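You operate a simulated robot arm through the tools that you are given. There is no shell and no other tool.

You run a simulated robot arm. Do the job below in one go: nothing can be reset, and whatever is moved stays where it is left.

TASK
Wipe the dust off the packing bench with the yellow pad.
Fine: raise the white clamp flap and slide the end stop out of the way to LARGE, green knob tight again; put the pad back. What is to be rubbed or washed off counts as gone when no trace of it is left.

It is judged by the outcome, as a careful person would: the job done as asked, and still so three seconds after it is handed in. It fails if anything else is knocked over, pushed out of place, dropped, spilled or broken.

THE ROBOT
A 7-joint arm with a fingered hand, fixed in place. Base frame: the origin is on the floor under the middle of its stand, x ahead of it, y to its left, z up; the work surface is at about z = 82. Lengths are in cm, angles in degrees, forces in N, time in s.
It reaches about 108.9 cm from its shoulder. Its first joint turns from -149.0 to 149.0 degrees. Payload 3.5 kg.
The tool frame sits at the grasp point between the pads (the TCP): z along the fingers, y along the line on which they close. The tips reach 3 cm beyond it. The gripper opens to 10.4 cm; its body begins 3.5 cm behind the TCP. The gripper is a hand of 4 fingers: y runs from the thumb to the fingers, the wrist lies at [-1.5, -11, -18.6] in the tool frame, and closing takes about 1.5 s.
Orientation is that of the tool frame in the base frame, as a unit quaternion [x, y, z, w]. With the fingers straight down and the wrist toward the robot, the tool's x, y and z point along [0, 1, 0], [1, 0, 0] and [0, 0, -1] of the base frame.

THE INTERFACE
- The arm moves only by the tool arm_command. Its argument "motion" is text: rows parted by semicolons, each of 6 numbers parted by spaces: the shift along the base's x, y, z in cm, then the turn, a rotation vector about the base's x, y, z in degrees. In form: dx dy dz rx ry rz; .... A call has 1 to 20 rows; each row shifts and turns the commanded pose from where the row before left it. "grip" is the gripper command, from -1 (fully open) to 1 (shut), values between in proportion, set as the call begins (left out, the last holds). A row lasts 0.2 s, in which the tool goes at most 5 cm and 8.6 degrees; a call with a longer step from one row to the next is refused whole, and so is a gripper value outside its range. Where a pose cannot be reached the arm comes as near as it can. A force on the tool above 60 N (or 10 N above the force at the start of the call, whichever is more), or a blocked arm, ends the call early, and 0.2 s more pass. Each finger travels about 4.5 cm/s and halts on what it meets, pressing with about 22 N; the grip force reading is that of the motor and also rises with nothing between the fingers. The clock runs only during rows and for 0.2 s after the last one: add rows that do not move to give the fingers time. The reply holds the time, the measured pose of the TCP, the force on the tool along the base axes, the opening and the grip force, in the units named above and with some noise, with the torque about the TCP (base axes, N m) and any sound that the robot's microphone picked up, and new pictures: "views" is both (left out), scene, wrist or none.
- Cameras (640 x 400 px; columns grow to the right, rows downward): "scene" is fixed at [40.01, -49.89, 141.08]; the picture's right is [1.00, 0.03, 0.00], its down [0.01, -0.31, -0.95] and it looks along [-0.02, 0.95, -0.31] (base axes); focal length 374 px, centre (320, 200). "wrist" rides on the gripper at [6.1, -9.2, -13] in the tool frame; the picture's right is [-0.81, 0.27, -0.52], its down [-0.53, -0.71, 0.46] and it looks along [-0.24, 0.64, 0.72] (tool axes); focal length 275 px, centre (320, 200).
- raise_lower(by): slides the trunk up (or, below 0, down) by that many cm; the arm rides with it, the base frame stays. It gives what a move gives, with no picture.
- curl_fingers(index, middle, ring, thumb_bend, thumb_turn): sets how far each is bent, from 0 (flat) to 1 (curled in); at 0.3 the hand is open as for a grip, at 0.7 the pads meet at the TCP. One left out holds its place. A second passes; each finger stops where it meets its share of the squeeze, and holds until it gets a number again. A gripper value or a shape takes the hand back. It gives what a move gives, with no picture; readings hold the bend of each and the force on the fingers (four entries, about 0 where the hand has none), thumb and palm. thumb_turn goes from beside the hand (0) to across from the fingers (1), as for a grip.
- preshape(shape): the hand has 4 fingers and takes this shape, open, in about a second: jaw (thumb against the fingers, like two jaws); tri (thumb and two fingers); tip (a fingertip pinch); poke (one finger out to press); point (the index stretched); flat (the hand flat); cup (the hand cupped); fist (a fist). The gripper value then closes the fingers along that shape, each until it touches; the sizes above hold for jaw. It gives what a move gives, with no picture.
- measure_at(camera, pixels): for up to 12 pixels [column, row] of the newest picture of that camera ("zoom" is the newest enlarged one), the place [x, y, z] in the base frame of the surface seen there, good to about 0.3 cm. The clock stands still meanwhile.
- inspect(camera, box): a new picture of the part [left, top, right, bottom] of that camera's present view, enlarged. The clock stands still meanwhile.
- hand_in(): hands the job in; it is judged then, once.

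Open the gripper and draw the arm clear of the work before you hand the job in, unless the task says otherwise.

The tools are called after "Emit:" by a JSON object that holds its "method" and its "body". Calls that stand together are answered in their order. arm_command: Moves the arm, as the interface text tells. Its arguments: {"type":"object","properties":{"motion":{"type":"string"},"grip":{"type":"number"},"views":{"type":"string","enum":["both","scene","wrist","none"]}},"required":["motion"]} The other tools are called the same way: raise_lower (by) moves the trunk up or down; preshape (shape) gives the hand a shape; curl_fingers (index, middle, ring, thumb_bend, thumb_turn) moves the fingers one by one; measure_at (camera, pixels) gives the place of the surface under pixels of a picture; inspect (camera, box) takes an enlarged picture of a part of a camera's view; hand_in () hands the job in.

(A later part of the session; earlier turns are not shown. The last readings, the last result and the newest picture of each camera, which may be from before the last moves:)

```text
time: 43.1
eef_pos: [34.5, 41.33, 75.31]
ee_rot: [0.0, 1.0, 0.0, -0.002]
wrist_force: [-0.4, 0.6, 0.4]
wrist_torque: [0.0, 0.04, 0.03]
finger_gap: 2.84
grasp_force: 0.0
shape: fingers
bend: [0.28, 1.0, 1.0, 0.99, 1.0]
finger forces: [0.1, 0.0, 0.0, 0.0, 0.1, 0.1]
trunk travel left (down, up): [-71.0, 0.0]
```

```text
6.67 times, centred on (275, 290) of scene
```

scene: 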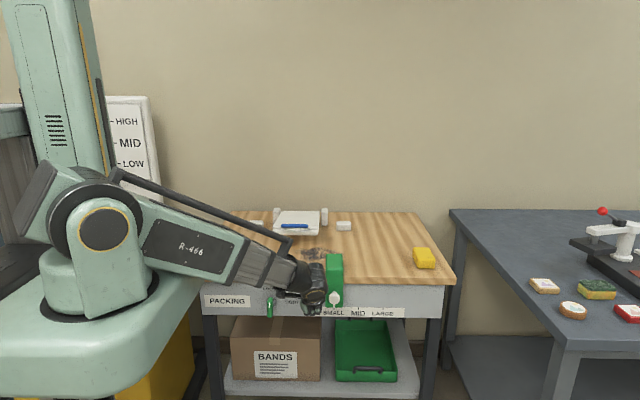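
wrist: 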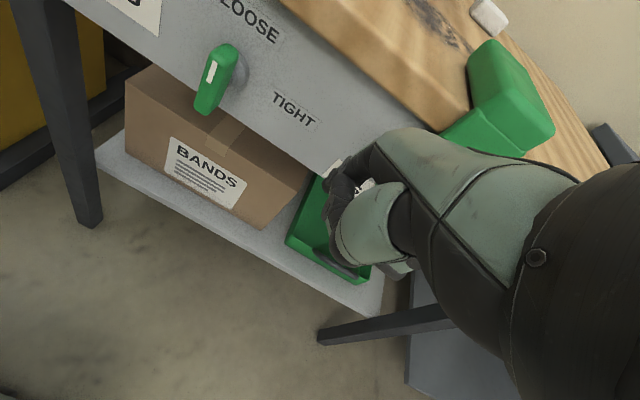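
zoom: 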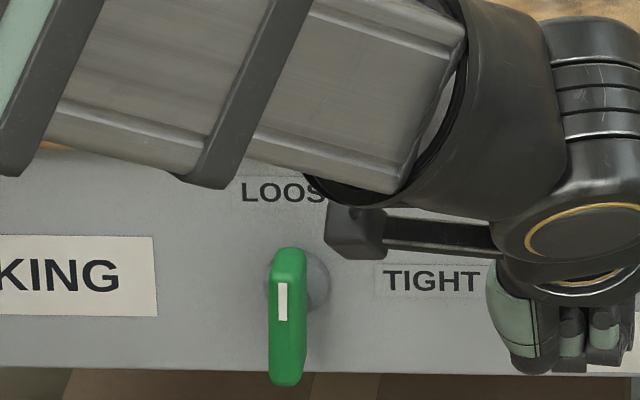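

The knob now stands vertical with its white mark up at LOOSE. Next I'll lift over the bench edge and set the finger to the left of the stop's upper block (left face x≈39.3) to push it along +x.

Emit:
{"method": "arm_command", "body": {"motion": "0 0 4 0 0 0; 0 0 4 0 0 0; 0 0 4 0 0 0; 0 0 4 0 0 0; 0 3.3 0 0 0 0; 0 3.3 0 0 0 0; 0 3.2 0 0 0 0; 0 0 -3 0 0 0; 0 0 -2.9 0 0 0; 0 0 0 0 0 0", "views": "both"}}

Emit:
{"method": "inspect", "body": {"camera": "scene", "box": [280, 220, 408, 320]}}

```text
time: 45.3
eef_pos: [34.39, 50.92, 85.38]
ee_rot: [-0.001, 1.0, 0.0, -0.001]
wrist_force: [0.1, 0.6, -0.2]
wrist_torque: [0.02, -0.02, -0.01]
finger_gap: 2.81
grasp_force: 0.0
shape: fingers
bend: [0.28, 1.0, 1.0, 0.99, 1.0]
finger forces: [0.1, 0.0, 0.1, 0.0, 0.1, 0.1]
trunk travel left (down, up): [-71.0, 0.0]
```

scene: 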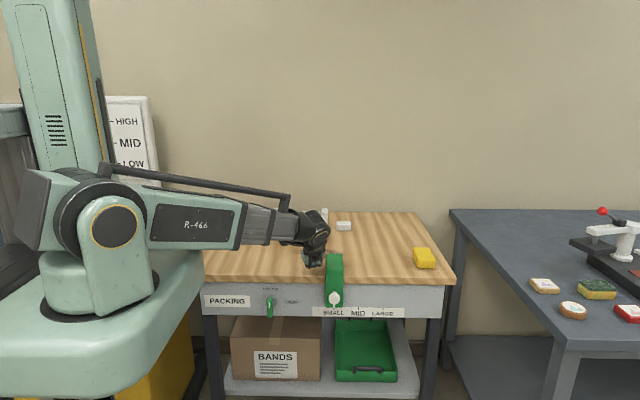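
wrist: 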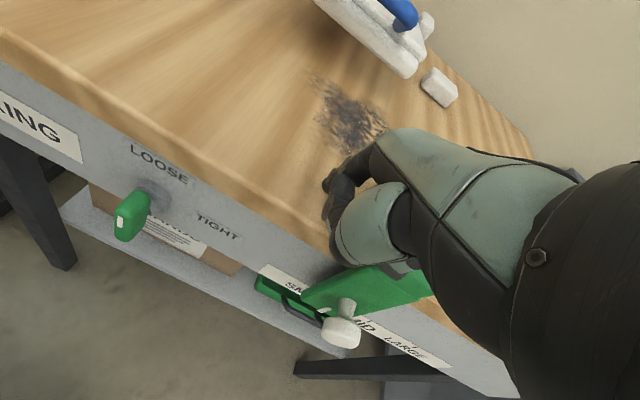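

```text
4.00 times, centred on (344, 270) of scene
```

zoom: 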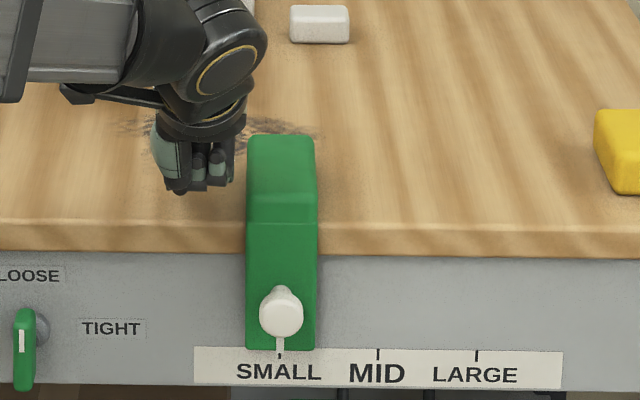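

The finger is left of the block and the curled fingers should clear its top. I'll push right by 8 cm in small steps and watch the force.

Emit:
{"method": "arm_command", "body": {"motion": "1.5 0 0 0 0 0; 1.5 0 0 0 0 0; 1 0 0 0 0 0; 0.5 0 0 0 0 0; 0.5 0 0 0 0 0; 0.5 0 0 0 0 0; 0.5 0 0 0 0 0; 0.5 0 0 0 0 0; 0.5 0 0 0 0 0; 0.5 0 0 0 0 0; 0.5 0 0 0 0 0; 0 0 0 0 0 0", "views": "none"}}

Emit:
{"method": "inspect", "body": {"camera": "scene", "box": [280, 220, 408, 320]}}

```text
time: 47.9
eef_pos: [42.19, 51.09, 85.42]
ee_rot: [-0.001, 1.0, 0.0, -0.002]
wrist_force: [-0.8, 0.7, 0.5]
wrist_torque: [-0.02, 0.0, 0.06]
finger_gap: 2.81
grasp_force: 0.2
shape: fingers
bend: [0.28, 1.0, 1.0, 0.99, 1.0]
finger forces: [0.3, 0.0, 0.0, 0.0, 0.0, 0.0]
trunk travel left (down, up): [-71.0, 0.0]
```

```text
4.00 times, centred on (344, 270) of scene
```

zoom: 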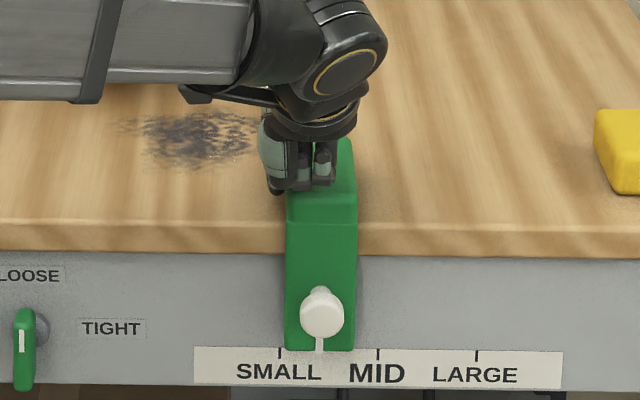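

The stop slides easily; its pointer is now at zoom column 320. I'll measure the pointer and the ticks in world coordinates to compute the remaining distance.

Emit:
{"method": "inspect", "body": {"camera": "scene", "box": [320, 290, 416, 320]}}

Emit:
{"method": "measure_at", "body": {"camera": "scene", "pixels": [[338, 305], [338, 306], [328, 308], [352, 308], [377, 308], [328, 309], [352, 309], [377, 309]]}}

```text
6.67 times, centred on (368, 305) of scene
```

zoom: 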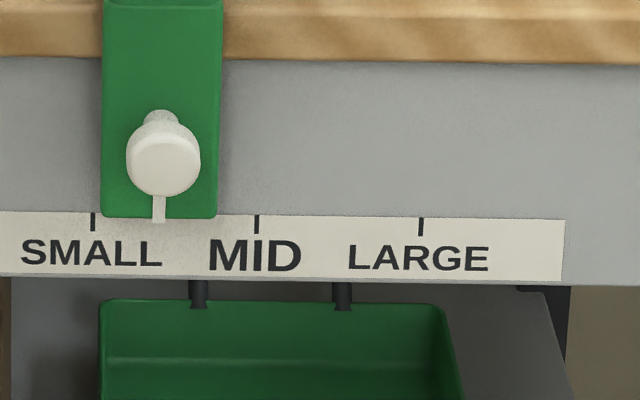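

```text
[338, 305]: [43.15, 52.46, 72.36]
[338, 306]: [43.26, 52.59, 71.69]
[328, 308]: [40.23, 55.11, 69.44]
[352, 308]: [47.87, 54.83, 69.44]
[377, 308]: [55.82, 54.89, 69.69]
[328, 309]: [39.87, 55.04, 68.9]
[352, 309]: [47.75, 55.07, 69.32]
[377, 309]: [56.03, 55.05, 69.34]
```

I'll measure on the zoom itself: pointer (159,205), ticks (93,222), (257,224), (421,226).

Emit:
{"method": "measure_at", "body": {"camera": "zoom", "pixels": [[159, 205], [159, 217], [93, 222], [257, 224], [421, 226], [160, 165], [104, 120], [218, 120], [93, 217], [421, 221]]}}

```text
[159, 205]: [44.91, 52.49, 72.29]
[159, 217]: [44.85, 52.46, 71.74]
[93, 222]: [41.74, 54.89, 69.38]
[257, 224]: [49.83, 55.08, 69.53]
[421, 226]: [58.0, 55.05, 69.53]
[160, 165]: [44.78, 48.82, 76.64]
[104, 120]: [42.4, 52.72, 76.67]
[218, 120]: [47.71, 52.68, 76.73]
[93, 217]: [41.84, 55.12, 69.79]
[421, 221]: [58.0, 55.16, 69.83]
```

The pointer is at x=44.88 and LARGE at 58.0, so 13.1 cm remain. I'll push 12.6 cm and measure again.

Emit:
{"method": "arm_command", "body": {"motion": "0.8 0 0 0 0 0; 0.8 0 0 0 0 0; 0.8 0 0 0 0 0; 0.8 0 0 0 0 0; 0.8 0 0 0 0 0; 0.8 0 0 0 0 0; 0.8 0 0 0 0 0; 0.8 0 0 0 0 0; 0.8 0 0 0 0 0; 0.8 0 0 0 0 0; 0.8 0 0 0 0 0; 0.8 0 0 0 0 0; 0.8 0 0 0 0 0; 0.8 0 0 0 0 0; 0.8 0 0 0 0 0; 0.5 0 0 0 0 0; 0 0 0 0 0 0", "views": "none"}}

Emit:
{"method": "inspect", "body": {"camera": "scene", "box": [320, 290, 416, 320]}}

```text
time: 51.5
eef_pos: [54.69, 51.09, 85.26]
ee_rot: [0.0, 1.0, 0.0, -0.002]
wrist_force: [-0.9, 0.5, 0.4]
wrist_torque: [0.01, 0.02, 0.07]
finger_gap: 2.81
grasp_force: 0.1
shape: fingers
bend: [0.28, 1.0, 1.0, 0.99, 1.0]
finger forces: [0.2, 0.0, 0.0, 0.0, 0.0, 0.0]
trunk travel left (down, up): [-71.0, 0.0]
```

```text
6.67 times, centred on (368, 305) of scene
```

zoom: 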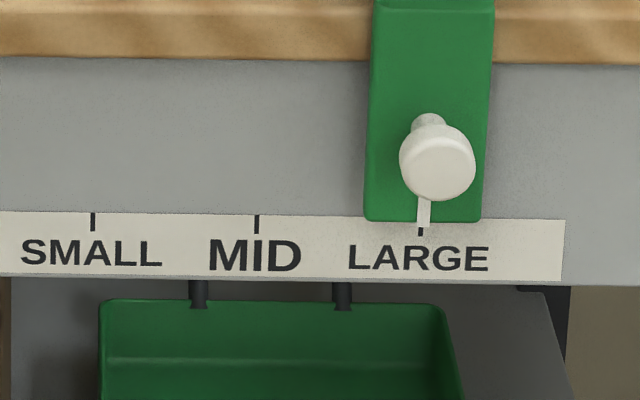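

Emit:
{"method": "measure_at", "body": {"camera": "zoom", "pixels": [[424, 205], [424, 212], [424, 219], [421, 231], [421, 234], [437, 170], [436, 175], [374, 120], [489, 120], [423, 215], [425, 215], [424, 222]]}}

```text
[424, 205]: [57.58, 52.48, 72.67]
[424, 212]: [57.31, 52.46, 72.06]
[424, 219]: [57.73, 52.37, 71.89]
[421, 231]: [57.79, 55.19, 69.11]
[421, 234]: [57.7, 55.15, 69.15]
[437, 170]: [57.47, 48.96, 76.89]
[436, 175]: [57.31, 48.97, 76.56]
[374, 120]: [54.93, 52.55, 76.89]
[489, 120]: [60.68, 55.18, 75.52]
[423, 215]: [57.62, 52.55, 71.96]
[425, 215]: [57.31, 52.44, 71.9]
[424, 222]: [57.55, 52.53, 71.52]
```

The pointer averages x≈57.5. Allowing for parallax, it's about 0.4 cm short of LARGE, so I'll nudge it by that much.

Emit:
{"method": "arm_command", "body": {"motion": "0.2 0 0 0 0 0; 0.22 0 0 0 0 0; 0 0 0 0 0 0", "views": "none"}}

Emit:
{"method": "inspect", "body": {"camera": "scene", "box": [360, 285, 408, 315]}}

```text
time: 52.3
eef_pos: [55.24, 51.14, 85.1]
ee_rot: [0.001, 1.0, -0.001, -0.002]
wrist_force: [-1.5, 1.2, 1.3]
wrist_torque: [0.05, 0.04, 0.09]
finger_gap: 2.81
grasp_force: 1.4
shape: fingers
bend: [0.28, 1.0, 1.0, 0.99, 1.0]
finger forces: [3.0, 0.0, 0.0, 0.0, 0.0, 0.0]
trunk travel left (down, up): [-71.0, 0.0]
```

```text
13.33 times, centred on (384, 300) of scene
```

zoom: 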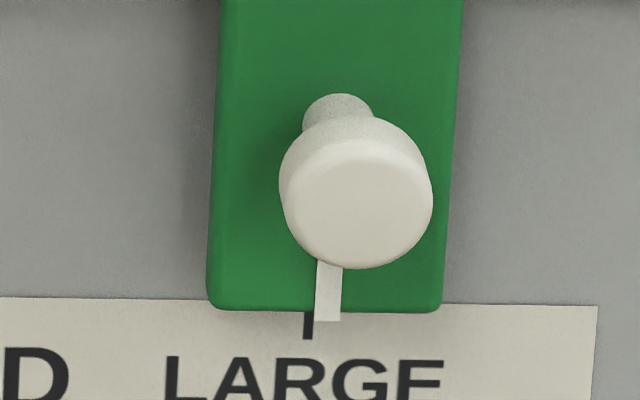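

Finger force rose to 3 N, which suggests an end stop. The pointer is 1.5 scene px right of the tick, exactly the parallax expected for alignment, and I'll confirm by measuring.

Emit:
{"method": "measure_at", "body": {"camera": "zoom", "pixels": [[328, 275], [328, 285], [328, 295], [328, 305], [326, 280], [330, 280], [326, 300], [330, 300], [308, 318], [308, 325], [308, 330], [308, 335]]}}

```text
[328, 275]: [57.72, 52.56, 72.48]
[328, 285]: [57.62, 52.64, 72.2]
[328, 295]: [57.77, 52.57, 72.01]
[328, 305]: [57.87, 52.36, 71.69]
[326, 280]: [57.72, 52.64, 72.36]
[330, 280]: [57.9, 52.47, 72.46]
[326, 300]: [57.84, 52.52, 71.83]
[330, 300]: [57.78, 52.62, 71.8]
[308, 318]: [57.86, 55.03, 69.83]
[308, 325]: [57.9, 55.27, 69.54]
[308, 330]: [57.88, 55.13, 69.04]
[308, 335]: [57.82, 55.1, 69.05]
```

The pointer (57.78) and the LARGE tick (57.87) agree within noise. I'll back the finger off, lift, and return in front of the bench to the left of the knob for tightening.

Emit:
{"method": "arm_command", "body": {"motion": "-1.5 0 0 0 0 0; 0 0 3 0 0 0; 0 0 3 0 0 0; 0 -3.2 0 0 0 0; 0 -3.2 0 0 0 0; 0 -3.2 0 0 0 0; -4 0 0 0 0 0; -4 0 0 0 0 0; -4 0 0 0 0 0; -4 0 0 0 0 0; -4 0 0 0 0 0; 0 0 -3.9 0 0 0; 0 0 -3.9 0 0 0; 0 0 -3.9 0 0 0; 0 0 -3.8 0 0 0; -3.7 0 0 0 0 0; -3.7 0 0 0 0 0; -3.7 0 0 0 0 0; -3.8 0 0 0 0 0; 0 0 0 0 0 0", "views": "both"}}

Emit:
{"method": "inspect", "body": {"camera": "scene", "box": [230, 260, 320, 320]}}

```text
time: 56.5
eef_pos: [18.74, 41.92, 75.3]
ee_rot: [0.0, 1.0, 0.0, -0.002]
wrist_force: [-0.2, -0.1, 0.0]
wrist_torque: [0.05, 0.0, 0.03]
finger_gap: 2.81
grasp_force: 0.0
shape: fingers
bend: [0.28, 1.0, 1.0, 0.99, 1.0]
finger forces: [0.0, 0.0, 0.0, 0.0, 0.1, 0.0]
trunk travel left (down, up): [-71.0, 0.0]
```

scene: 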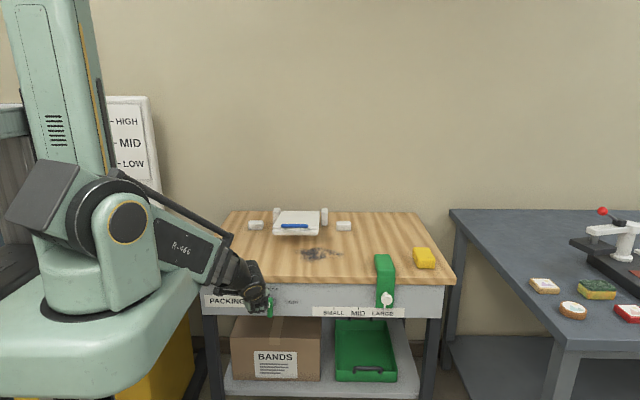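
wrist: 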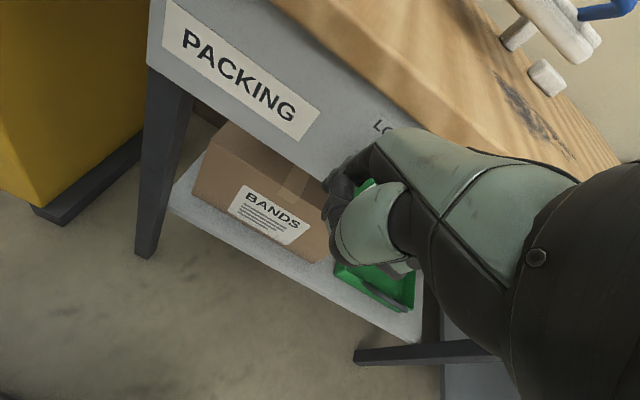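

```text
6.67 times, centred on (275, 290) of scene
```

zoom: 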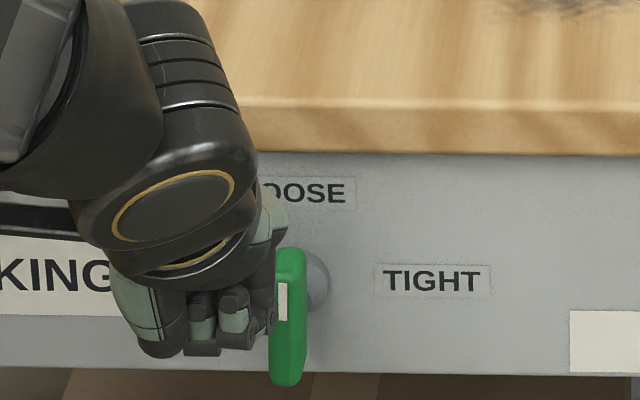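

The finger is left of the upright bar. I'll move it in to y≈51.4, then push the top end rightward along the arc.

Emit:
{"method": "arm_command", "body": {"motion": "0 1.9 0.1 0 0 0; 0 1.9 0.1 0 0 0; 0.8 0 0 0 0 0; 0.6 0 0 0 0 0; 0.6 0 0 0 0 0; 0.35 0 0.15 0 0 0; 0.35 0 0.15 0 0 0; 0.35 0 0.1 0 0 0; 0.35 0 0.05 0 0 0; 0.35 0 0 0 0 0; 0.35 0 0 0 0 0; 0 0 0 0 0 0", "views": "none"}}

Emit:
{"method": "inspect", "body": {"camera": "scene", "box": [230, 260, 320, 320]}}

```text
time: 59.1
eef_pos: [22.82, 45.28, 76.43]
ee_rot: [0.0, 1.0, 0.0, -0.001]
wrist_force: [-1.2, 0.1, 0.0]
wrist_torque: [0.01, 0.04, 0.08]
finger_gap: 2.81
grasp_force: 0.5
shape: fingers
bend: [0.28, 1.0, 1.0, 0.99, 1.0]
finger forces: [0.8, 0.0, 0.0, 0.0, 0.0, 0.0]
trunk travel left (down, up): [-71.0, 0.0]
```

```text
6.67 times, centred on (275, 290) of scene
```

zoom: 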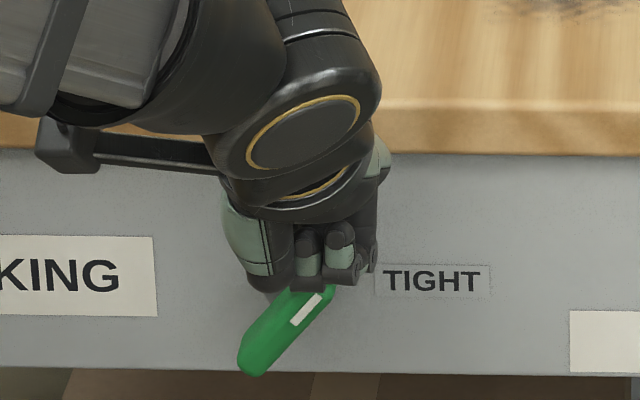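

The bar has turned about 45° toward TIGHT. I'll continue the arc, pressing the right end down to horizontal.

Emit:
{"method": "arm_command", "body": {"motion": "0.25 0.1 -0.3 0 0 0; 0.25 0.1 -0.3 0 0 0; 0.25 0.1 -0.3 0 0 0; 0.2 0 -0.3 0 0 0; 0.15 0 -0.3 0 0 0; 0.1 0 -0.3 0 0 0; 0 0 -0.2 0 0 0; 0 0 -0.2 0 0 0; 0 0 0 0 0 0", "views": "none"}}

Emit:
{"method": "inspect", "body": {"camera": "scene", "box": [230, 260, 320, 320]}}

```text
time: 61.1
eef_pos: [23.98, 45.37, 74.49]
ee_rot: [-0.001, 1.0, 0.002, -0.003]
wrist_force: [-0.8, -13.4, 39.0]
wrist_torque: [2.31, 0.26, 0.13]
finger_gap: 2.93
grasp_force: 19.5
shape: fingers
bend: [0.27, 1.0, 1.0, 0.99, 1.0]
finger forces: [39.4, 0.0, 0.1, 0.0, 0.0, 0.0]
trunk travel left (down, up): [-71.0, 0.0]
```

```text
6.67 times, centred on (275, 290) of scene
```

zoom: 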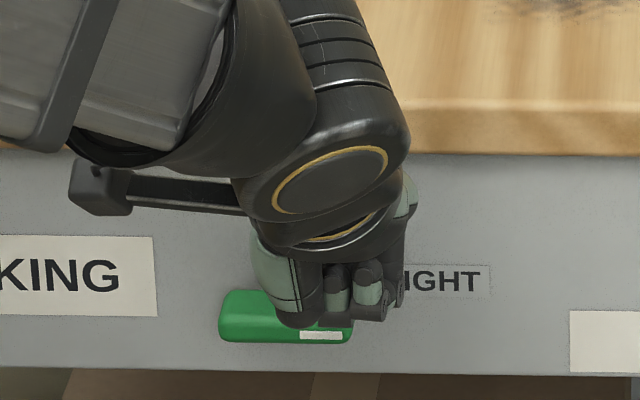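

The force rose to 39 N and the bar is horizontal, so it has reached its TIGHT stop. I'll release upward, back off and step right to verify.

Emit:
{"method": "arm_command", "body": {"motion": "0 0 1 0 0 0; 0 0 1 0 0 0; 0 -2.2 0 0 0 0; 0 -2.2 0 0 0 0; 3.5 0 0 0 0 0; 3.5 0 0 0 0 0; 3.5 0 0 0 0 0; 0 0 4 0 0 0; 0 0 4 0 0 0; 0 0 4 0 0 0; 0 0 4 0 0 0; 0 0 4 0 0 0; 0 0 4 0 0 0; 0 0 0 0 0 0", "views": "both"}}

Emit:
{"method": "inspect", "body": {"camera": "scene", "box": [230, 260, 320, 320]}}

Emit:
{"method": "inspect", "body": {"camera": "scene", "box": [360, 285, 408, 315]}}

```text
time: 64.1
eef_pos: [34.7, 41.32, 100.24]
ee_rot: [0.001, 1.0, -0.001, -0.002]
wrist_force: [-0.6, 0.6, 0.4]
wrist_torque: [0.0, 0.02, 0.0]
finger_gap: 2.79
grasp_force: 0.1
shape: fingers
bend: [0.28, 1.0, 1.0, 0.99, 1.0]
finger forces: [0.0, 0.1, 0.0, 0.0, 0.0, 0.0]
trunk travel left (down, up): [-71.0, 0.0]
```

scene: 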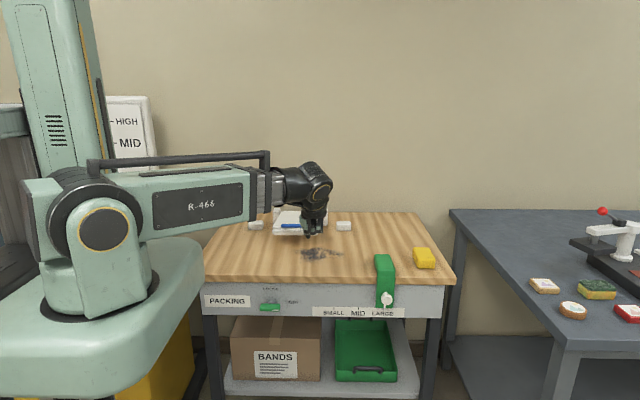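
wrist: 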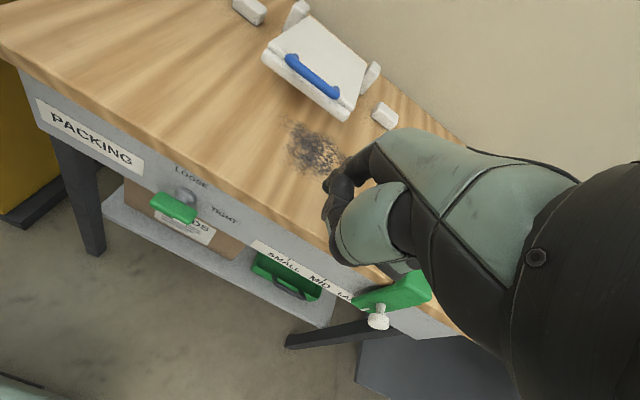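

```text
6.67 times, centred on (275, 290) of scene
```

zoom: 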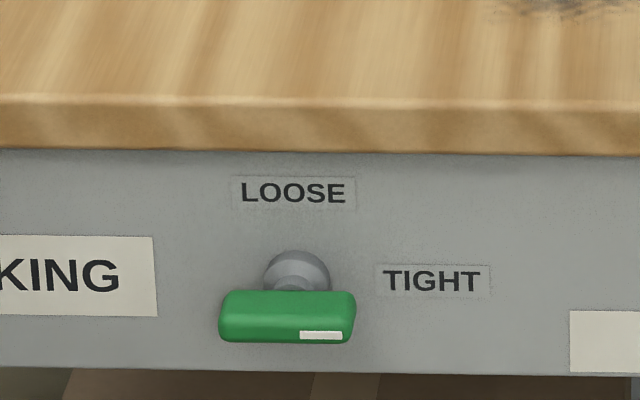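

```text
13.33 times, centred on (384, 300) of scene
```

zoom: 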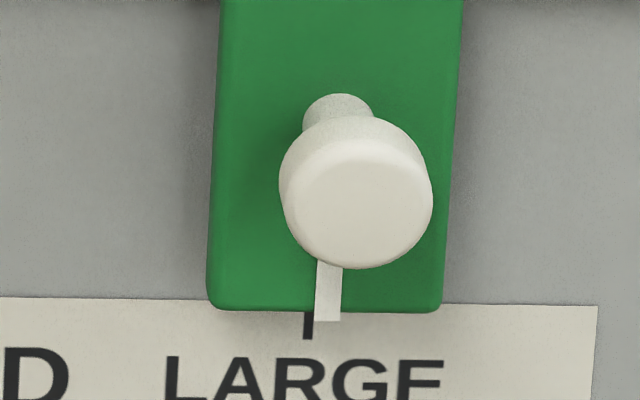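

The knob reads TIGHT and the pointer is at LARGE. Now for the flap: I'll measure its front edge, underside height, hinge posts and handle.

Emit:
{"method": "inspect", "body": {"camera": "scene", "box": [262, 200, 342, 250]}}

Emit:
{"method": "measure_at", "body": {"camera": "zoom", "pixels": [[95, 265], [95, 295], [85, 310], [100, 200], [110, 120], [130, 90], [130, 180], [200, 210], [100, 270], [180, 300], [150, 110], [250, 320]]}}

Emit:
{"method": "inspect", "body": {"camera": "wrist", "box": [220, 0, 440, 140]}}

```text
8.00 times, centred on (302, 225) of scene
```

zoom: 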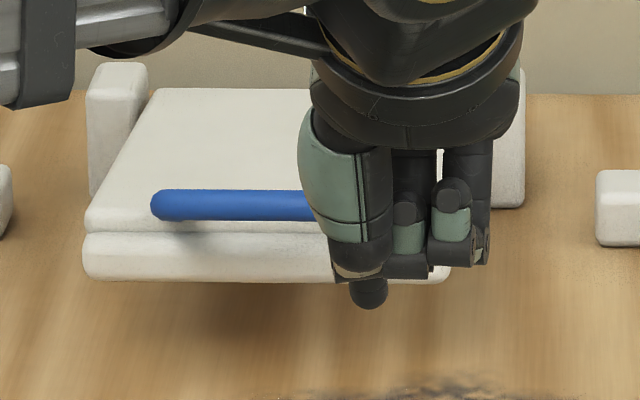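

```text
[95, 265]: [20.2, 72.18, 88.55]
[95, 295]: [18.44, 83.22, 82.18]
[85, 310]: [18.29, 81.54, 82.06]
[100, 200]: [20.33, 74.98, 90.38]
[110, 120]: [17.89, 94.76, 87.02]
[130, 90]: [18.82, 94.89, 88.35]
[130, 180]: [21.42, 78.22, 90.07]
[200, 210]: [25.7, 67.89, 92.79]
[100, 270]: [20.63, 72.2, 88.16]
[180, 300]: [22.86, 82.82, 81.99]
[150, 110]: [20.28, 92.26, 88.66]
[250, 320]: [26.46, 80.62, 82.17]
```

```text
2.86 times, centred on (330, 70) of wrist
```

zoom: 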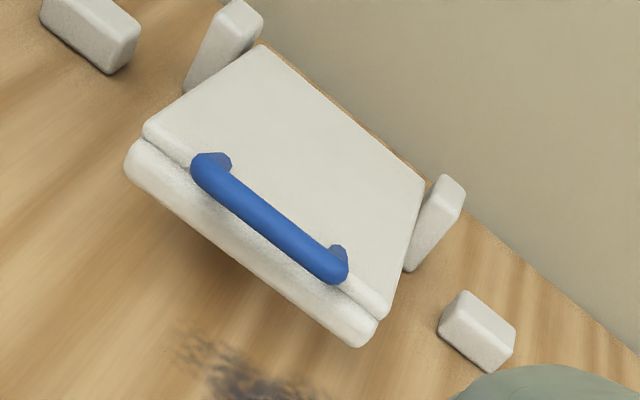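

The flap's lip is at y≈72.2, underside z≈87.5, with the hinge near y≈95. I'll lift it with a finger pushed under the lip, so first I go up to free space and turn back toward the natural orientation.

Emit:
{"method": "arm_command", "body": {"motion": "0.3 3.75 4 0 0 0; 0.3 3.75 4 0 0 0; 0.3 3.75 4 0 0 0; 0.3 3.75 4 0 0 0; 0.3 3.75 4 0 0 0; 0 0 0 0 0 -8.2; 0 0 0 0 0 -8.2; 0 0 0 0 0 -8.2; 0 0 0 0 0 -8.2; 0 0 0 0 0 -8.2; 0 0 0 0 0 -8.2; 0 0 0 0 0 -8.2; 0 0 0 0 0 -8.2; 0 0 0 0 0 -8.2; 0 0 0 0 0 -8.1; 0 0 0 0 0 -8.1; 0 0 0 0 0 0", "views": "none"}}

Emit:
{"method": "arm_command", "body": {"motion": "0 0 0 8.6 0 0; 0 0 0 8.6 0 0; 0 0 0 8.6 0 0; 0 0 0 8.6 0 0; 0 0 0 8.6 0 0; 0 0 0 8.5 0 0; 0 0 0 8.5 0 0; 0 0 0 0 0 0", "views": "none"}}

Emit:
{"method": "curl_fingers", "body": {"index": 1.0, "middle": 0.45, "ring": 1.0, "thumb_bend": 1.0, "thumb_turn": 1.0}}

Emit:
{"method": "inspect", "body": {"camera": "scene", "box": [220, 30, 460, 180]}}

```text
refused: row 1 steps farther than a row can; nothing moved
```

```text
time: 65.9
eef_pos: [34.9, 41.55, 100.22]
ee_rot: [-0.002, 0.865, 0.502, -0.002]
wrist_force: [-0.1, -0.8, 0.2]
wrist_torque: [0.02, -0.01, -0.03]
finger_gap: 2.81
grasp_force: 0.0
shape: fingers
bend: [0.28, 1.0, 1.0, 0.99, 1.0]
finger forces: [0.1, 0.0, 0.0, 0.0, 0.0, 0.1]
out of reach, approached as far as the arm can: row 3
trunk travel left (down, up): [-71.0, 0.0]
```

```text
time: 66.9
eef_pos: [35.05, 41.65, 100.11]
ee_rot: [-0.002, 0.866, 0.5, -0.002]
wrist_force: [0.1, -0.1, 0.9]
wrist_torque: [0.0, -0.01, 0.02]
finger_gap: 0.98
grasp_force: 0.0
shape: fingers
bend: [0.85, 0.45, 1.0, 1.0, 1.0]
finger forces: [0.0, 0.1, 0.0, 0.0, 0.0, 0.0]
trunk travel left (down, up): [-71.0, 0.0]
```

```text
2.67 times, centred on (340, 105) of scene
```

zoom: 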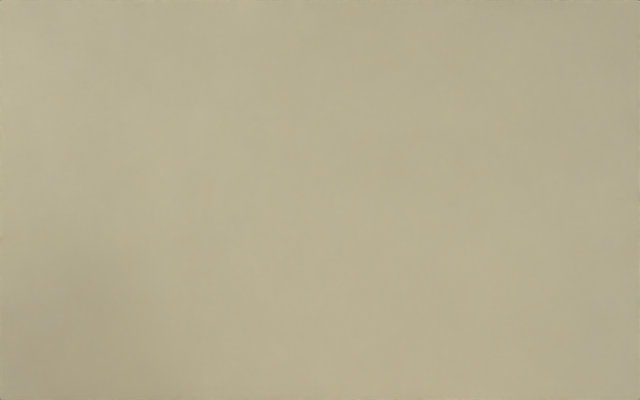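

The first row was too long and that call was refused, so only the 60° tilt happened; it turned out reachable here and nothing was touched. Let me look at the current state before continuing.

Emit:
{"method": "arm_command", "body": {"motion": "0 0 0 0 0 0", "views": "both"}}

Emit:
{"method": "inspect", "body": {"camera": "scene", "box": [260, 150, 372, 250]}}

```text
time: 67.3
eef_pos: [34.94, 41.53, 100.2]
ee_rot: [-0.002, 0.866, 0.5, -0.002]
wrist_force: [0.1, -0.6, -0.2]
wrist_torque: [-0.01, 0.01, -0.03]
finger_gap: 0.63
grasp_force: 0.0
shape: fingers
bend: [0.89, 0.45, 1.0, 1.0, 1.0]
finger forces: [0.0, 0.0, 0.0, 0.0, 0.0, 0.0]
trunk travel left (down, up): [-71.0, 0.0]
```

scene: 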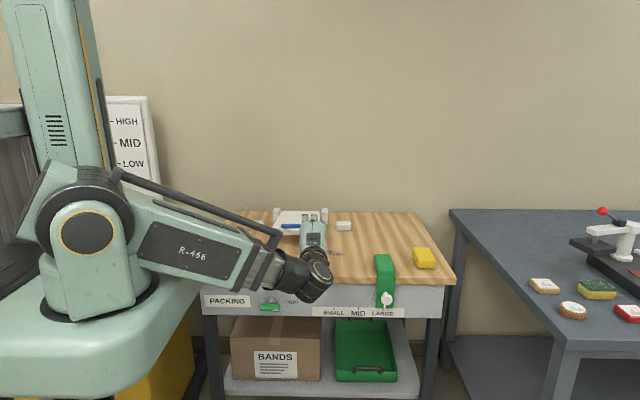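
wrist: 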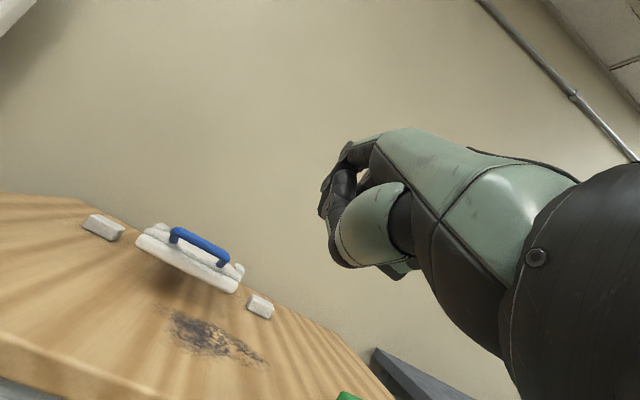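

```text
4.00 times, centred on (316, 200) of scene
```

zoom: 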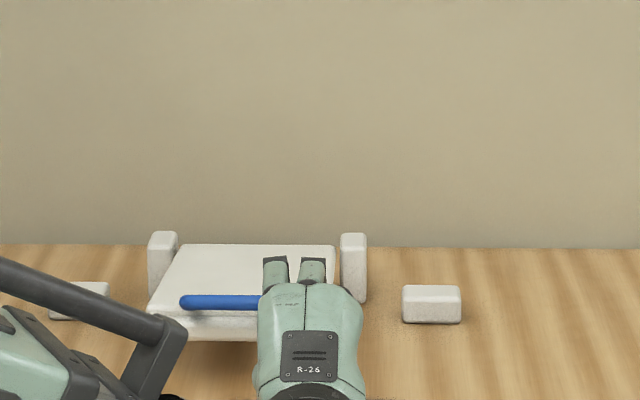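

The hand is palm-down and pointing at the flap, clear of everything. A tilt of about 30° with the index extended, passing to the right of the handle (x≈34), should get under the lip, so I'll set that tilt and finger shape.

Emit:
{"method": "arm_command", "body": {"motion": "0 0 0 -7.5 0 0; 0 0 0 -7.5 0 0; 0 0 0 -7.5 0 0; 0 0 0 -7.5 0 0; 0 0 0 0 0 0", "views": "none"}}

Emit:
{"method": "curl_fingers", "body": {"index": 0.2, "middle": 1.0, "ring": 1.0, "thumb_bend": 1.0, "thumb_turn": 1.0}}

Emit:
{"method": "arm_command", "body": {"motion": "0 4.5 0 0 0 0; 0 4.5 0 0 0 0; 0 4.5 0 0 0 0; 0 4.5 -1 0 0 0; 0 0 -4 0 0 0; 0 0 0 0 0 0", "views": "both"}}

Emit:
{"method": "inspect", "body": {"camera": "scene", "box": [260, 180, 372, 250]}}

```text
time: 68.5
eef_pos: [35.14, 41.72, 100.11]
ee_rot: [-0.001, 0.966, 0.258, -0.002]
wrist_force: [-0.4, -0.2, -0.6]
wrist_torque: [-0.06, 0.01, 0.01]
finger_gap: 0.45
grasp_force: 0.1
shape: fingers
bend: [0.92, 0.45, 1.0, 1.0, 1.0]
finger forces: [0.0, 0.0, 0.0, 0.0, 0.1, 0.1]
trunk travel left (down, up): [-71.0, 0.0]
```

```text
time: 69.5
eef_pos: [35.12, 41.6, 100.14]
ee_rot: [-0.002, 0.966, 0.259, -0.002]
wrist_force: [-0.6, 0.5, 0.6]
wrist_torque: [-0.02, -0.01, 0.02]
finger_gap: 3.26
grasp_force: 0.0
shape: fingers
bend: [0.2, 1.0, 1.0, 1.0, 1.0]
finger forces: [0.0, 0.0, 0.1, 0.1, 0.0, 0.0]
trunk travel left (down, up): [-71.0, 0.0]
```

```text
time: 70.9
eef_pos: [35.21, 59.43, 95.29]
ee_rot: [-0.002, 0.966, 0.258, -0.003]
wrist_force: [0.0, -0.6, -0.2]
wrist_torque: [0.02, -0.01, 0.03]
finger_gap: 3.21
grasp_force: 0.0
shape: fingers
bend: [0.2, 1.0, 1.0, 1.0, 1.0]
finger forces: [0.0, 0.0, 0.0, 0.0, 0.0, 0.0]
trunk travel left (down, up): [-71.0, 0.0]
```

scene: 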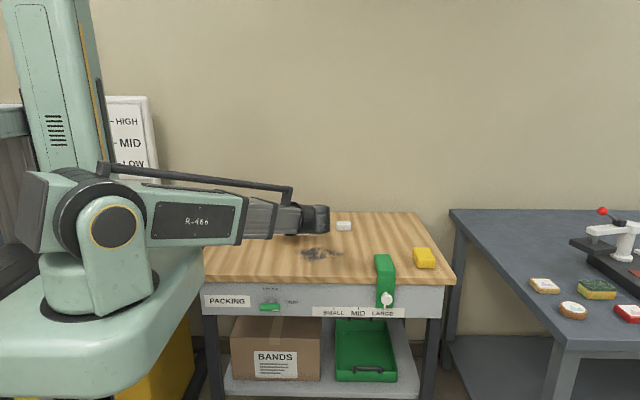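
wrist: 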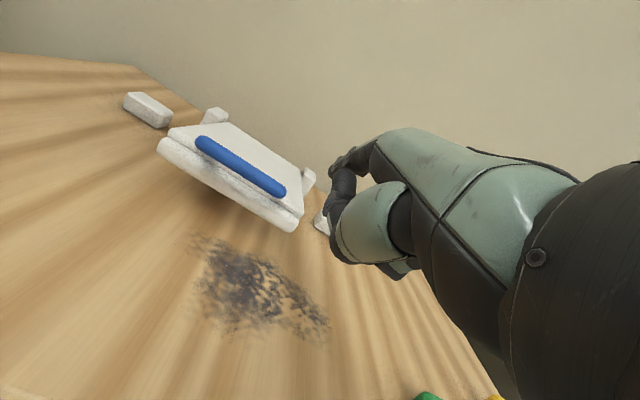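

```text
5.71 times, centred on (316, 215) of scene
```

zoom: 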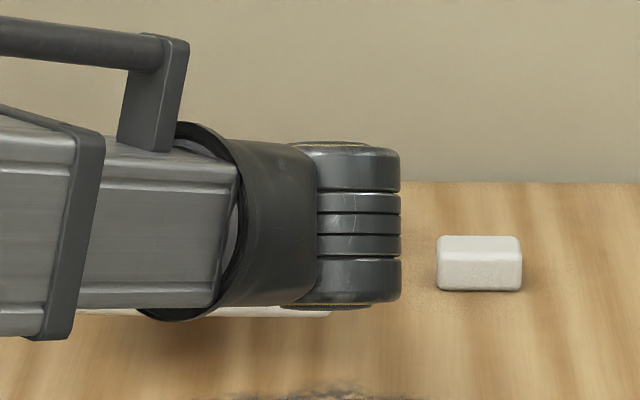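

The wrist camera shows the flap's right corner around (300,225), with the index pointing toward it. I'll measure the visible finger and the flap's right corner in this view.

Emit:
{"method": "inspect", "body": {"camera": "wrist", "box": [150, 90, 420, 300]}}

Emit:
{"method": "measure_at", "body": {"camera": "wrist", "pixels": [[332, 163], [340, 160], [355, 150], [335, 190], [300, 215], [295, 228], [160, 150], [285, 192], [205, 142], [308, 180], [345, 175], [330, 205]]}}

```text
1.90 times, centred on (285, 195) of wrist
```

zoom: 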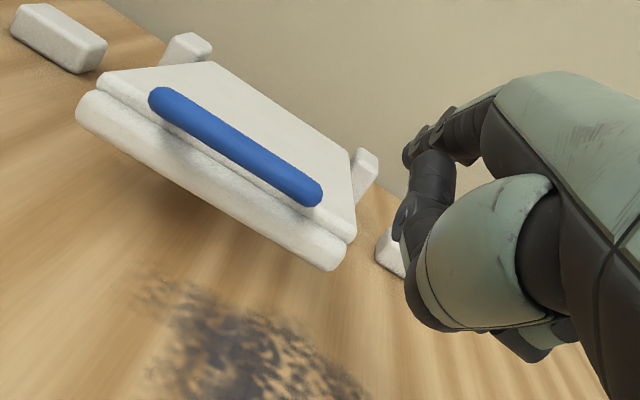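

```text
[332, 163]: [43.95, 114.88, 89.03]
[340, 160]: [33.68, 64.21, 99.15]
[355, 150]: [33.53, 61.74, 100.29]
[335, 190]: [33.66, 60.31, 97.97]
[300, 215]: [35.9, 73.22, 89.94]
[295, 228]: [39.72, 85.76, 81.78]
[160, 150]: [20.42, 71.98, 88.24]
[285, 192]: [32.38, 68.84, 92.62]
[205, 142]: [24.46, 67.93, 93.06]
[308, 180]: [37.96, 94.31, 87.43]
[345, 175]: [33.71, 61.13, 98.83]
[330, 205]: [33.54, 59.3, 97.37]
```

I'll locate the index fingertip more precisely on this zoom, around (408,158).

Emit:
{"method": "measure_at", "body": {"camera": "zoom", "pixels": [[410, 152], [408, 160], [413, 165], [420, 145], [440, 125], [455, 112], [402, 215], [398, 232], [430, 160], [425, 135], [446, 110], [407, 150]]}}

```text
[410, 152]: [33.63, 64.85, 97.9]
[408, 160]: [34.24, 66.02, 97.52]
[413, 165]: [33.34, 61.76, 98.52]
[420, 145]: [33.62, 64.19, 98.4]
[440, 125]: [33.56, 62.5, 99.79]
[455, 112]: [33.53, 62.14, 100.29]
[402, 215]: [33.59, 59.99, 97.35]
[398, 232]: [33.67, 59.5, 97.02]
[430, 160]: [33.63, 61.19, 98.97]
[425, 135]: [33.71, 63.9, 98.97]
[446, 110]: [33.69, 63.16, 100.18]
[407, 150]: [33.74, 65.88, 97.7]
```

The index tip is near (34.3, 66.3, 97.4), i.e. (−0.8, +6.6, +2.1) from the TCP, sloping 37° below horizontal. I'll check how low the rest of the hand hangs.

Emit:
{"method": "measure_at", "body": {"camera": "zoom", "pixels": [[420, 300], [440, 322], [500, 328], [515, 345], [530, 355], [545, 345], [570, 330], [470, 280], [410, 270], [600, 380], [560, 300], [405, 250]]}}

```text
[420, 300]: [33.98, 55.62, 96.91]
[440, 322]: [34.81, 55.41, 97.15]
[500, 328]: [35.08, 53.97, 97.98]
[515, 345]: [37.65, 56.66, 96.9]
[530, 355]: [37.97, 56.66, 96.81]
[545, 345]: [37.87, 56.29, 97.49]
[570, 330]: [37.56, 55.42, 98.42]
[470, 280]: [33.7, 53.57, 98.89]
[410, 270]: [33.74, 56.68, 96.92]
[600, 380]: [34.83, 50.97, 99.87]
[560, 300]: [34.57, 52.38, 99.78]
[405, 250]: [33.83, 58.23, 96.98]
```

The lowest parts of the hand are roughly TCP+1 cm, so TCP z≈82.4 keeps everything off the table while the tip slips under the lip. I'll descend in front of the flap first.

Emit:
{"method": "arm_command", "body": {"motion": "0 0 -3.5 0 0 0; 0 0 -3.5 0 0 0; 0 0 -3 0 0 0; 0 0 -1.5 0 0 0; 0 0 -1.2 0 0 0; 0 0 0 0 0 0", "views": "both"}}

Emit:
{"method": "inspect", "body": {"camera": "wrist", "box": [150, 90, 420, 300]}}

```text
time: 72.3
eef_pos: [34.92, 59.45, 82.25]
ee_rot: [-0.001, 0.966, 0.259, -0.002]
wrist_force: [0.1, -0.2, -0.3]
wrist_torque: [0.0, -0.01, 0.01]
finger_gap: 3.23
grasp_force: 0.0
shape: fingers
bend: [0.2, 1.0, 1.0, 1.0, 1.0]
finger forces: [0.0, 0.0, 0.1, 0.1, 0.1, 0.0]
trunk travel left (down, up): [-71.0, 0.0]
```

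scene: 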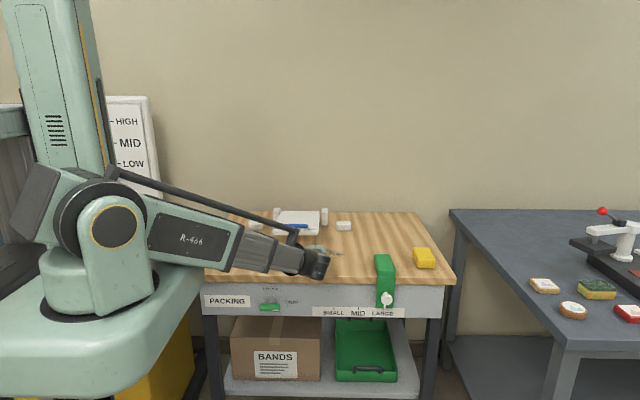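
wrist: 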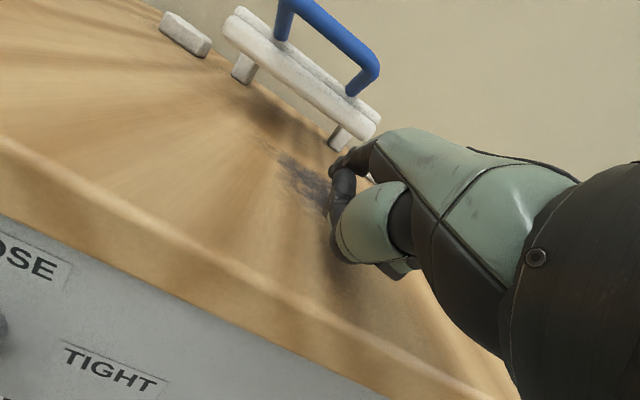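

```text
1.90 times, centred on (285, 195) of wrist
```

zoom: 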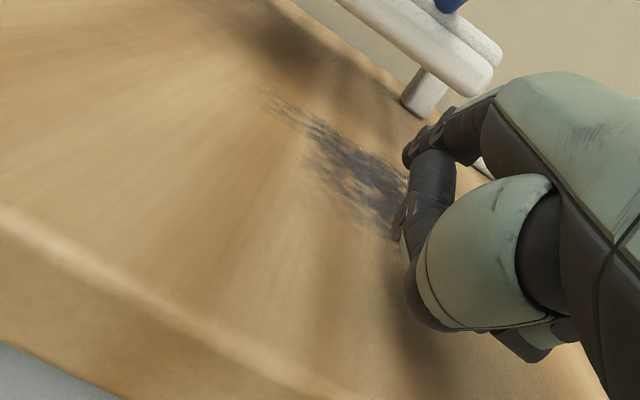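

The hand is low in front of the flap with the lip visible above the finger. I'll slide forward so the tip goes about 2 cm under the lip.

Emit:
{"method": "arm_command", "body": {"motion": "0 2 0 0 0 0; 0 2 0 0 0 0; 0 2 0 0 0 0; 0 1.2 0 0 0 0; 0 1.0 0 0 0 0; 0 0 0 0 0 0", "views": "both"}}

Emit:
{"method": "inspect", "body": {"camera": "wrist", "box": [230, 30, 420, 170]}}

```text
time: 73.7
eef_pos: [34.99, 67.53, 82.52]
ee_rot: [0.0, 0.966, 0.26, -0.001]
wrist_force: [-0.4, -0.4, -0.1]
wrist_torque: [-0.02, 0.02, -0.02]
finger_gap: 3.22
grasp_force: 0.0
shape: fingers
bend: [0.2, 1.0, 1.0, 1.0, 1.0]
finger forces: [0.1, 0.0, 0.1, 0.0, 0.1, 0.1]
trunk travel left (down, up): [-71.0, 0.0]
```

scene: 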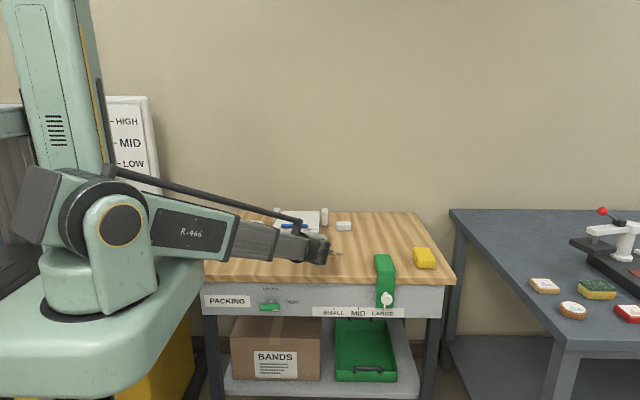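
wrist: 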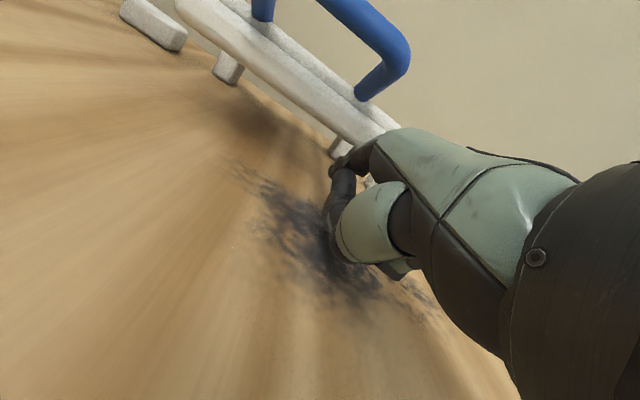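

```text
2.86 times, centred on (325, 100) of wrist
```

zoom: 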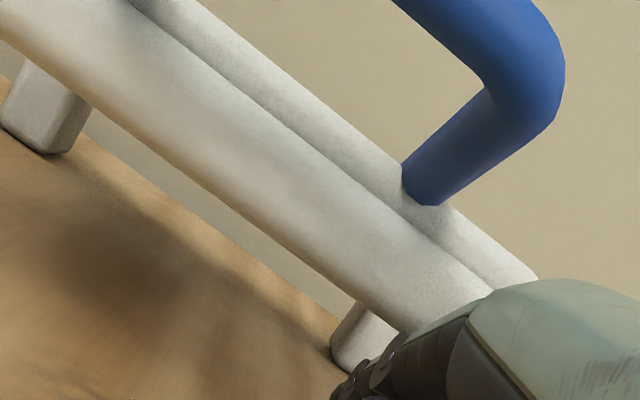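

The finger is under the lip's right corner with no contact force yet. I'll lift along the first part of the arc and see whether the flap rises.

Emit:
{"method": "arm_command", "body": {"motion": "0 0 1 0 0 0; 0 -0.1 1.1 0 0 0; 0 0 1 0 0 0; 0 0.1 1 0 0 0; 0 0.1 1 0 0 0; 0 0.1 1 0 0 0; 0 0.2 1.5 0 0 0; 0 0 0 0 0 0", "views": "both"}}

```text
time: 75.5
eef_pos: [34.91, 68.19, 89.91]
ee_rot: [0.0, 0.966, 0.258, -0.001]
wrist_force: [1.4, -1.9, -4.9]
wrist_torque: [-0.15, 0.0, -0.01]
finger_gap: 3.05
grasp_force: 3.1
shape: fingers
bend: [0.22, 1.0, 1.0, 1.0, 1.0]
finger forces: [5.5, 0.0, 0.0, 0.1, 0.0, 0.0]
trunk travel left (down, up): [-71.0, 0.0]
```

scene: 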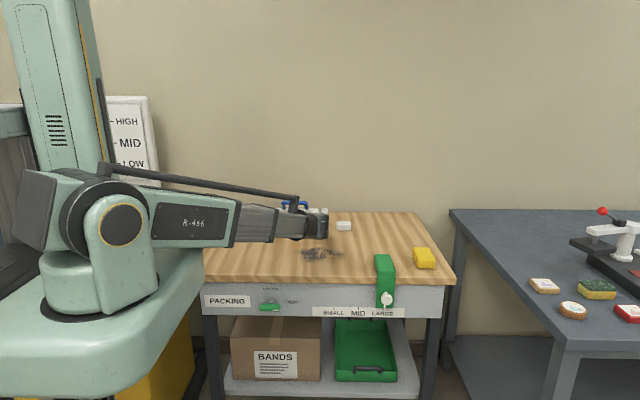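
wrist: 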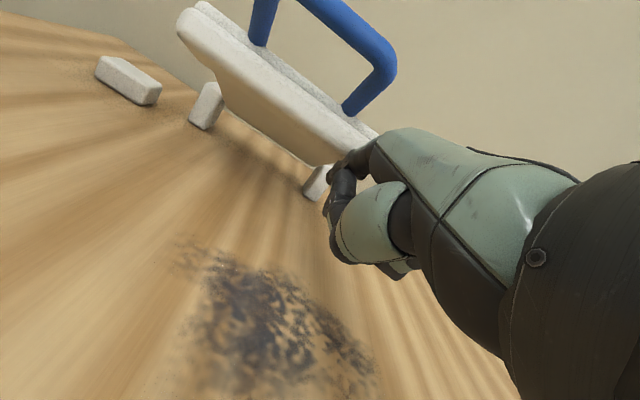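

The flap is rising on the finger with about 5 N. I'll continue along the arc to roughly 60°.

Emit:
{"method": "arm_command", "body": {"motion": "0 0.3 1.3 0 0 0; 0 0.3 1.3 0 0 0; 0 0.4 1.3 0 0 0; 0 0.5 1.3 0 0 0; 0 0.7 1.2 0 0 0; 0 0.8 1.1 0 0 0; 0 0.9 1.1 0 0 0; 0 1 1 0 0 0; 0 0 0 0 0 0", "views": "both"}}

```text
time: 77.5
eef_pos: [34.86, 73.08, 99.56]
ee_rot: [-0.001, 0.966, 0.259, -0.002]
wrist_force: [-0.1, -3.0, -2.4]
wrist_torque: [-0.12, 0.02, 0.02]
finger_gap: 3.01
grasp_force: 1.5
shape: fingers
bend: [0.22, 1.0, 1.0, 1.0, 1.0]
finger forces: [4.0, 0.0, 0.0, 0.0, 0.0, 0.0]
trunk travel left (down, up): [-71.0, 0.0]
```

scene: 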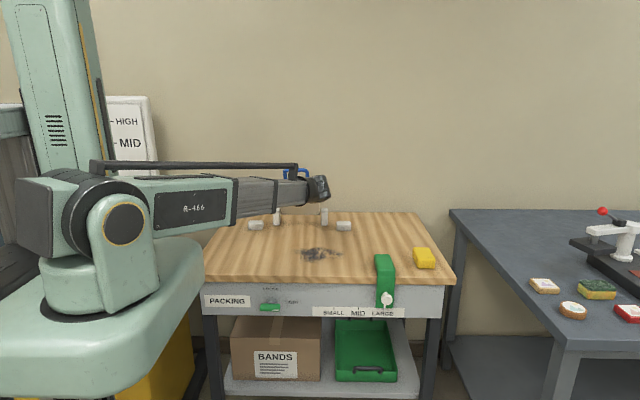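
wrist: 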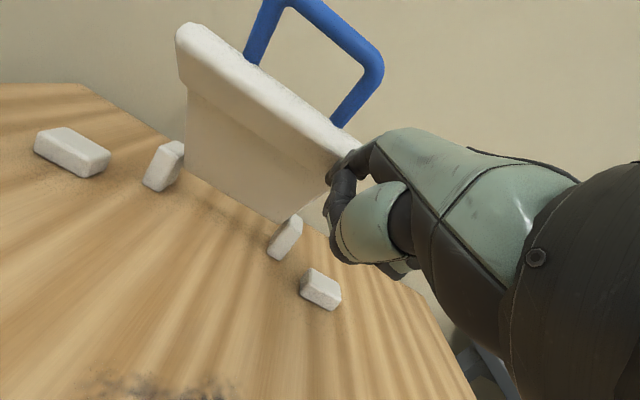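

The flap is at about 45–50° and following smoothly. I'll continue toward vertical.

Emit:
{"method": "arm_command", "body": {"motion": "0 1.1 1 0 0 0; 0 1.1 0.9 0 0 0; 0 1.2 0.9 0 0 0; 0 1.2 0.8 0 0 0; 0 1.3 0.7 0 0 0; 0 1.3 0.6 0 0 0; 0 1.3 0.5 0 0 0; 0 1.3 0.4 0 0 0; 0 1.3 0.3 0 0 0; 0 0 0 0 0 0", "views": "both"}}

```text
time: 79.7
eef_pos: [35.03, 84.05, 106.0]
ee_rot: [-0.001, 0.966, 0.259, -0.002]
wrist_force: [0.7, -18.3, -3.3]
wrist_torque: [0.1, -0.03, 0.11]
finger_gap: 2.32
grasp_force: 12.4
shape: fingers
bend: [0.27, 1.0, 1.0, 1.0, 1.0]
finger forces: [24.3, 0.1, 0.0, 0.0, 0.0, 0.0]
trunk travel left (down, up): [-71.0, 0.0]
```

scene: 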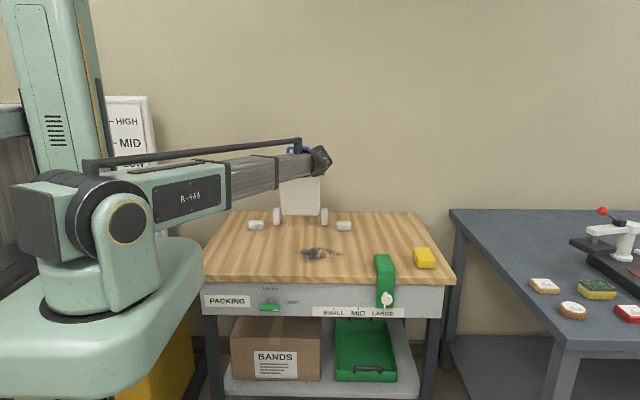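
wrist: 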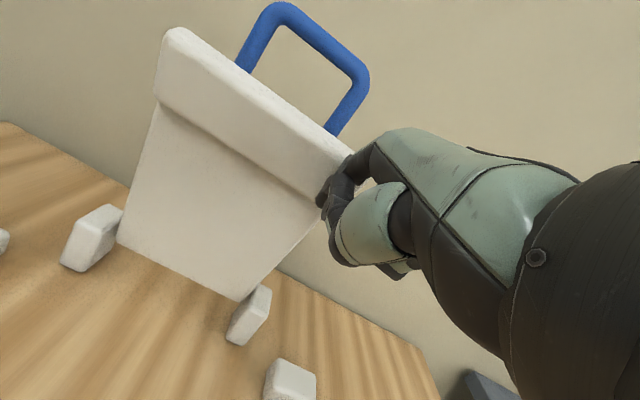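

Force jumped to 18 N, so the flap seems to have reached its stop. I'll measure its lean from points on its underside.

Emit:
{"method": "measure_at", "body": {"camera": "wrist", "pixels": [[180, 120], [150, 220], [230, 160], [220, 260], [300, 200], [240, 285], [320, 150], [190, 70], [280, 10], [360, 75], [95, 240], [250, 315]]}}

Emit:
{"method": "inspect", "body": {"camera": "scene", "box": [250, 130, 362, 240]}}

```text
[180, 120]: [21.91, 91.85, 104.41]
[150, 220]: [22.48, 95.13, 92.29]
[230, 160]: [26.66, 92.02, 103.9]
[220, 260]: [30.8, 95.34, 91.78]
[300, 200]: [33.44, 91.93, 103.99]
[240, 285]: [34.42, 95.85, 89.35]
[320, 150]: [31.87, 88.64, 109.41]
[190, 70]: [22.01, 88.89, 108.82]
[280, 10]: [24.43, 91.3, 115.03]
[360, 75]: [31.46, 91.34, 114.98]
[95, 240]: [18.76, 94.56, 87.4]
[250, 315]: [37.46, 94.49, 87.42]
```

```text
3.64 times, centred on (306, 185) of scene
```

zoom: 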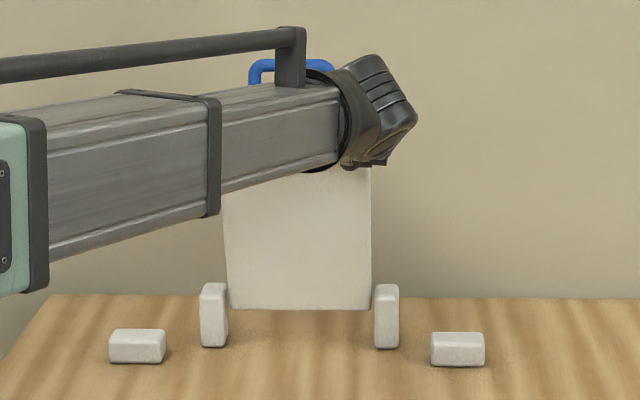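

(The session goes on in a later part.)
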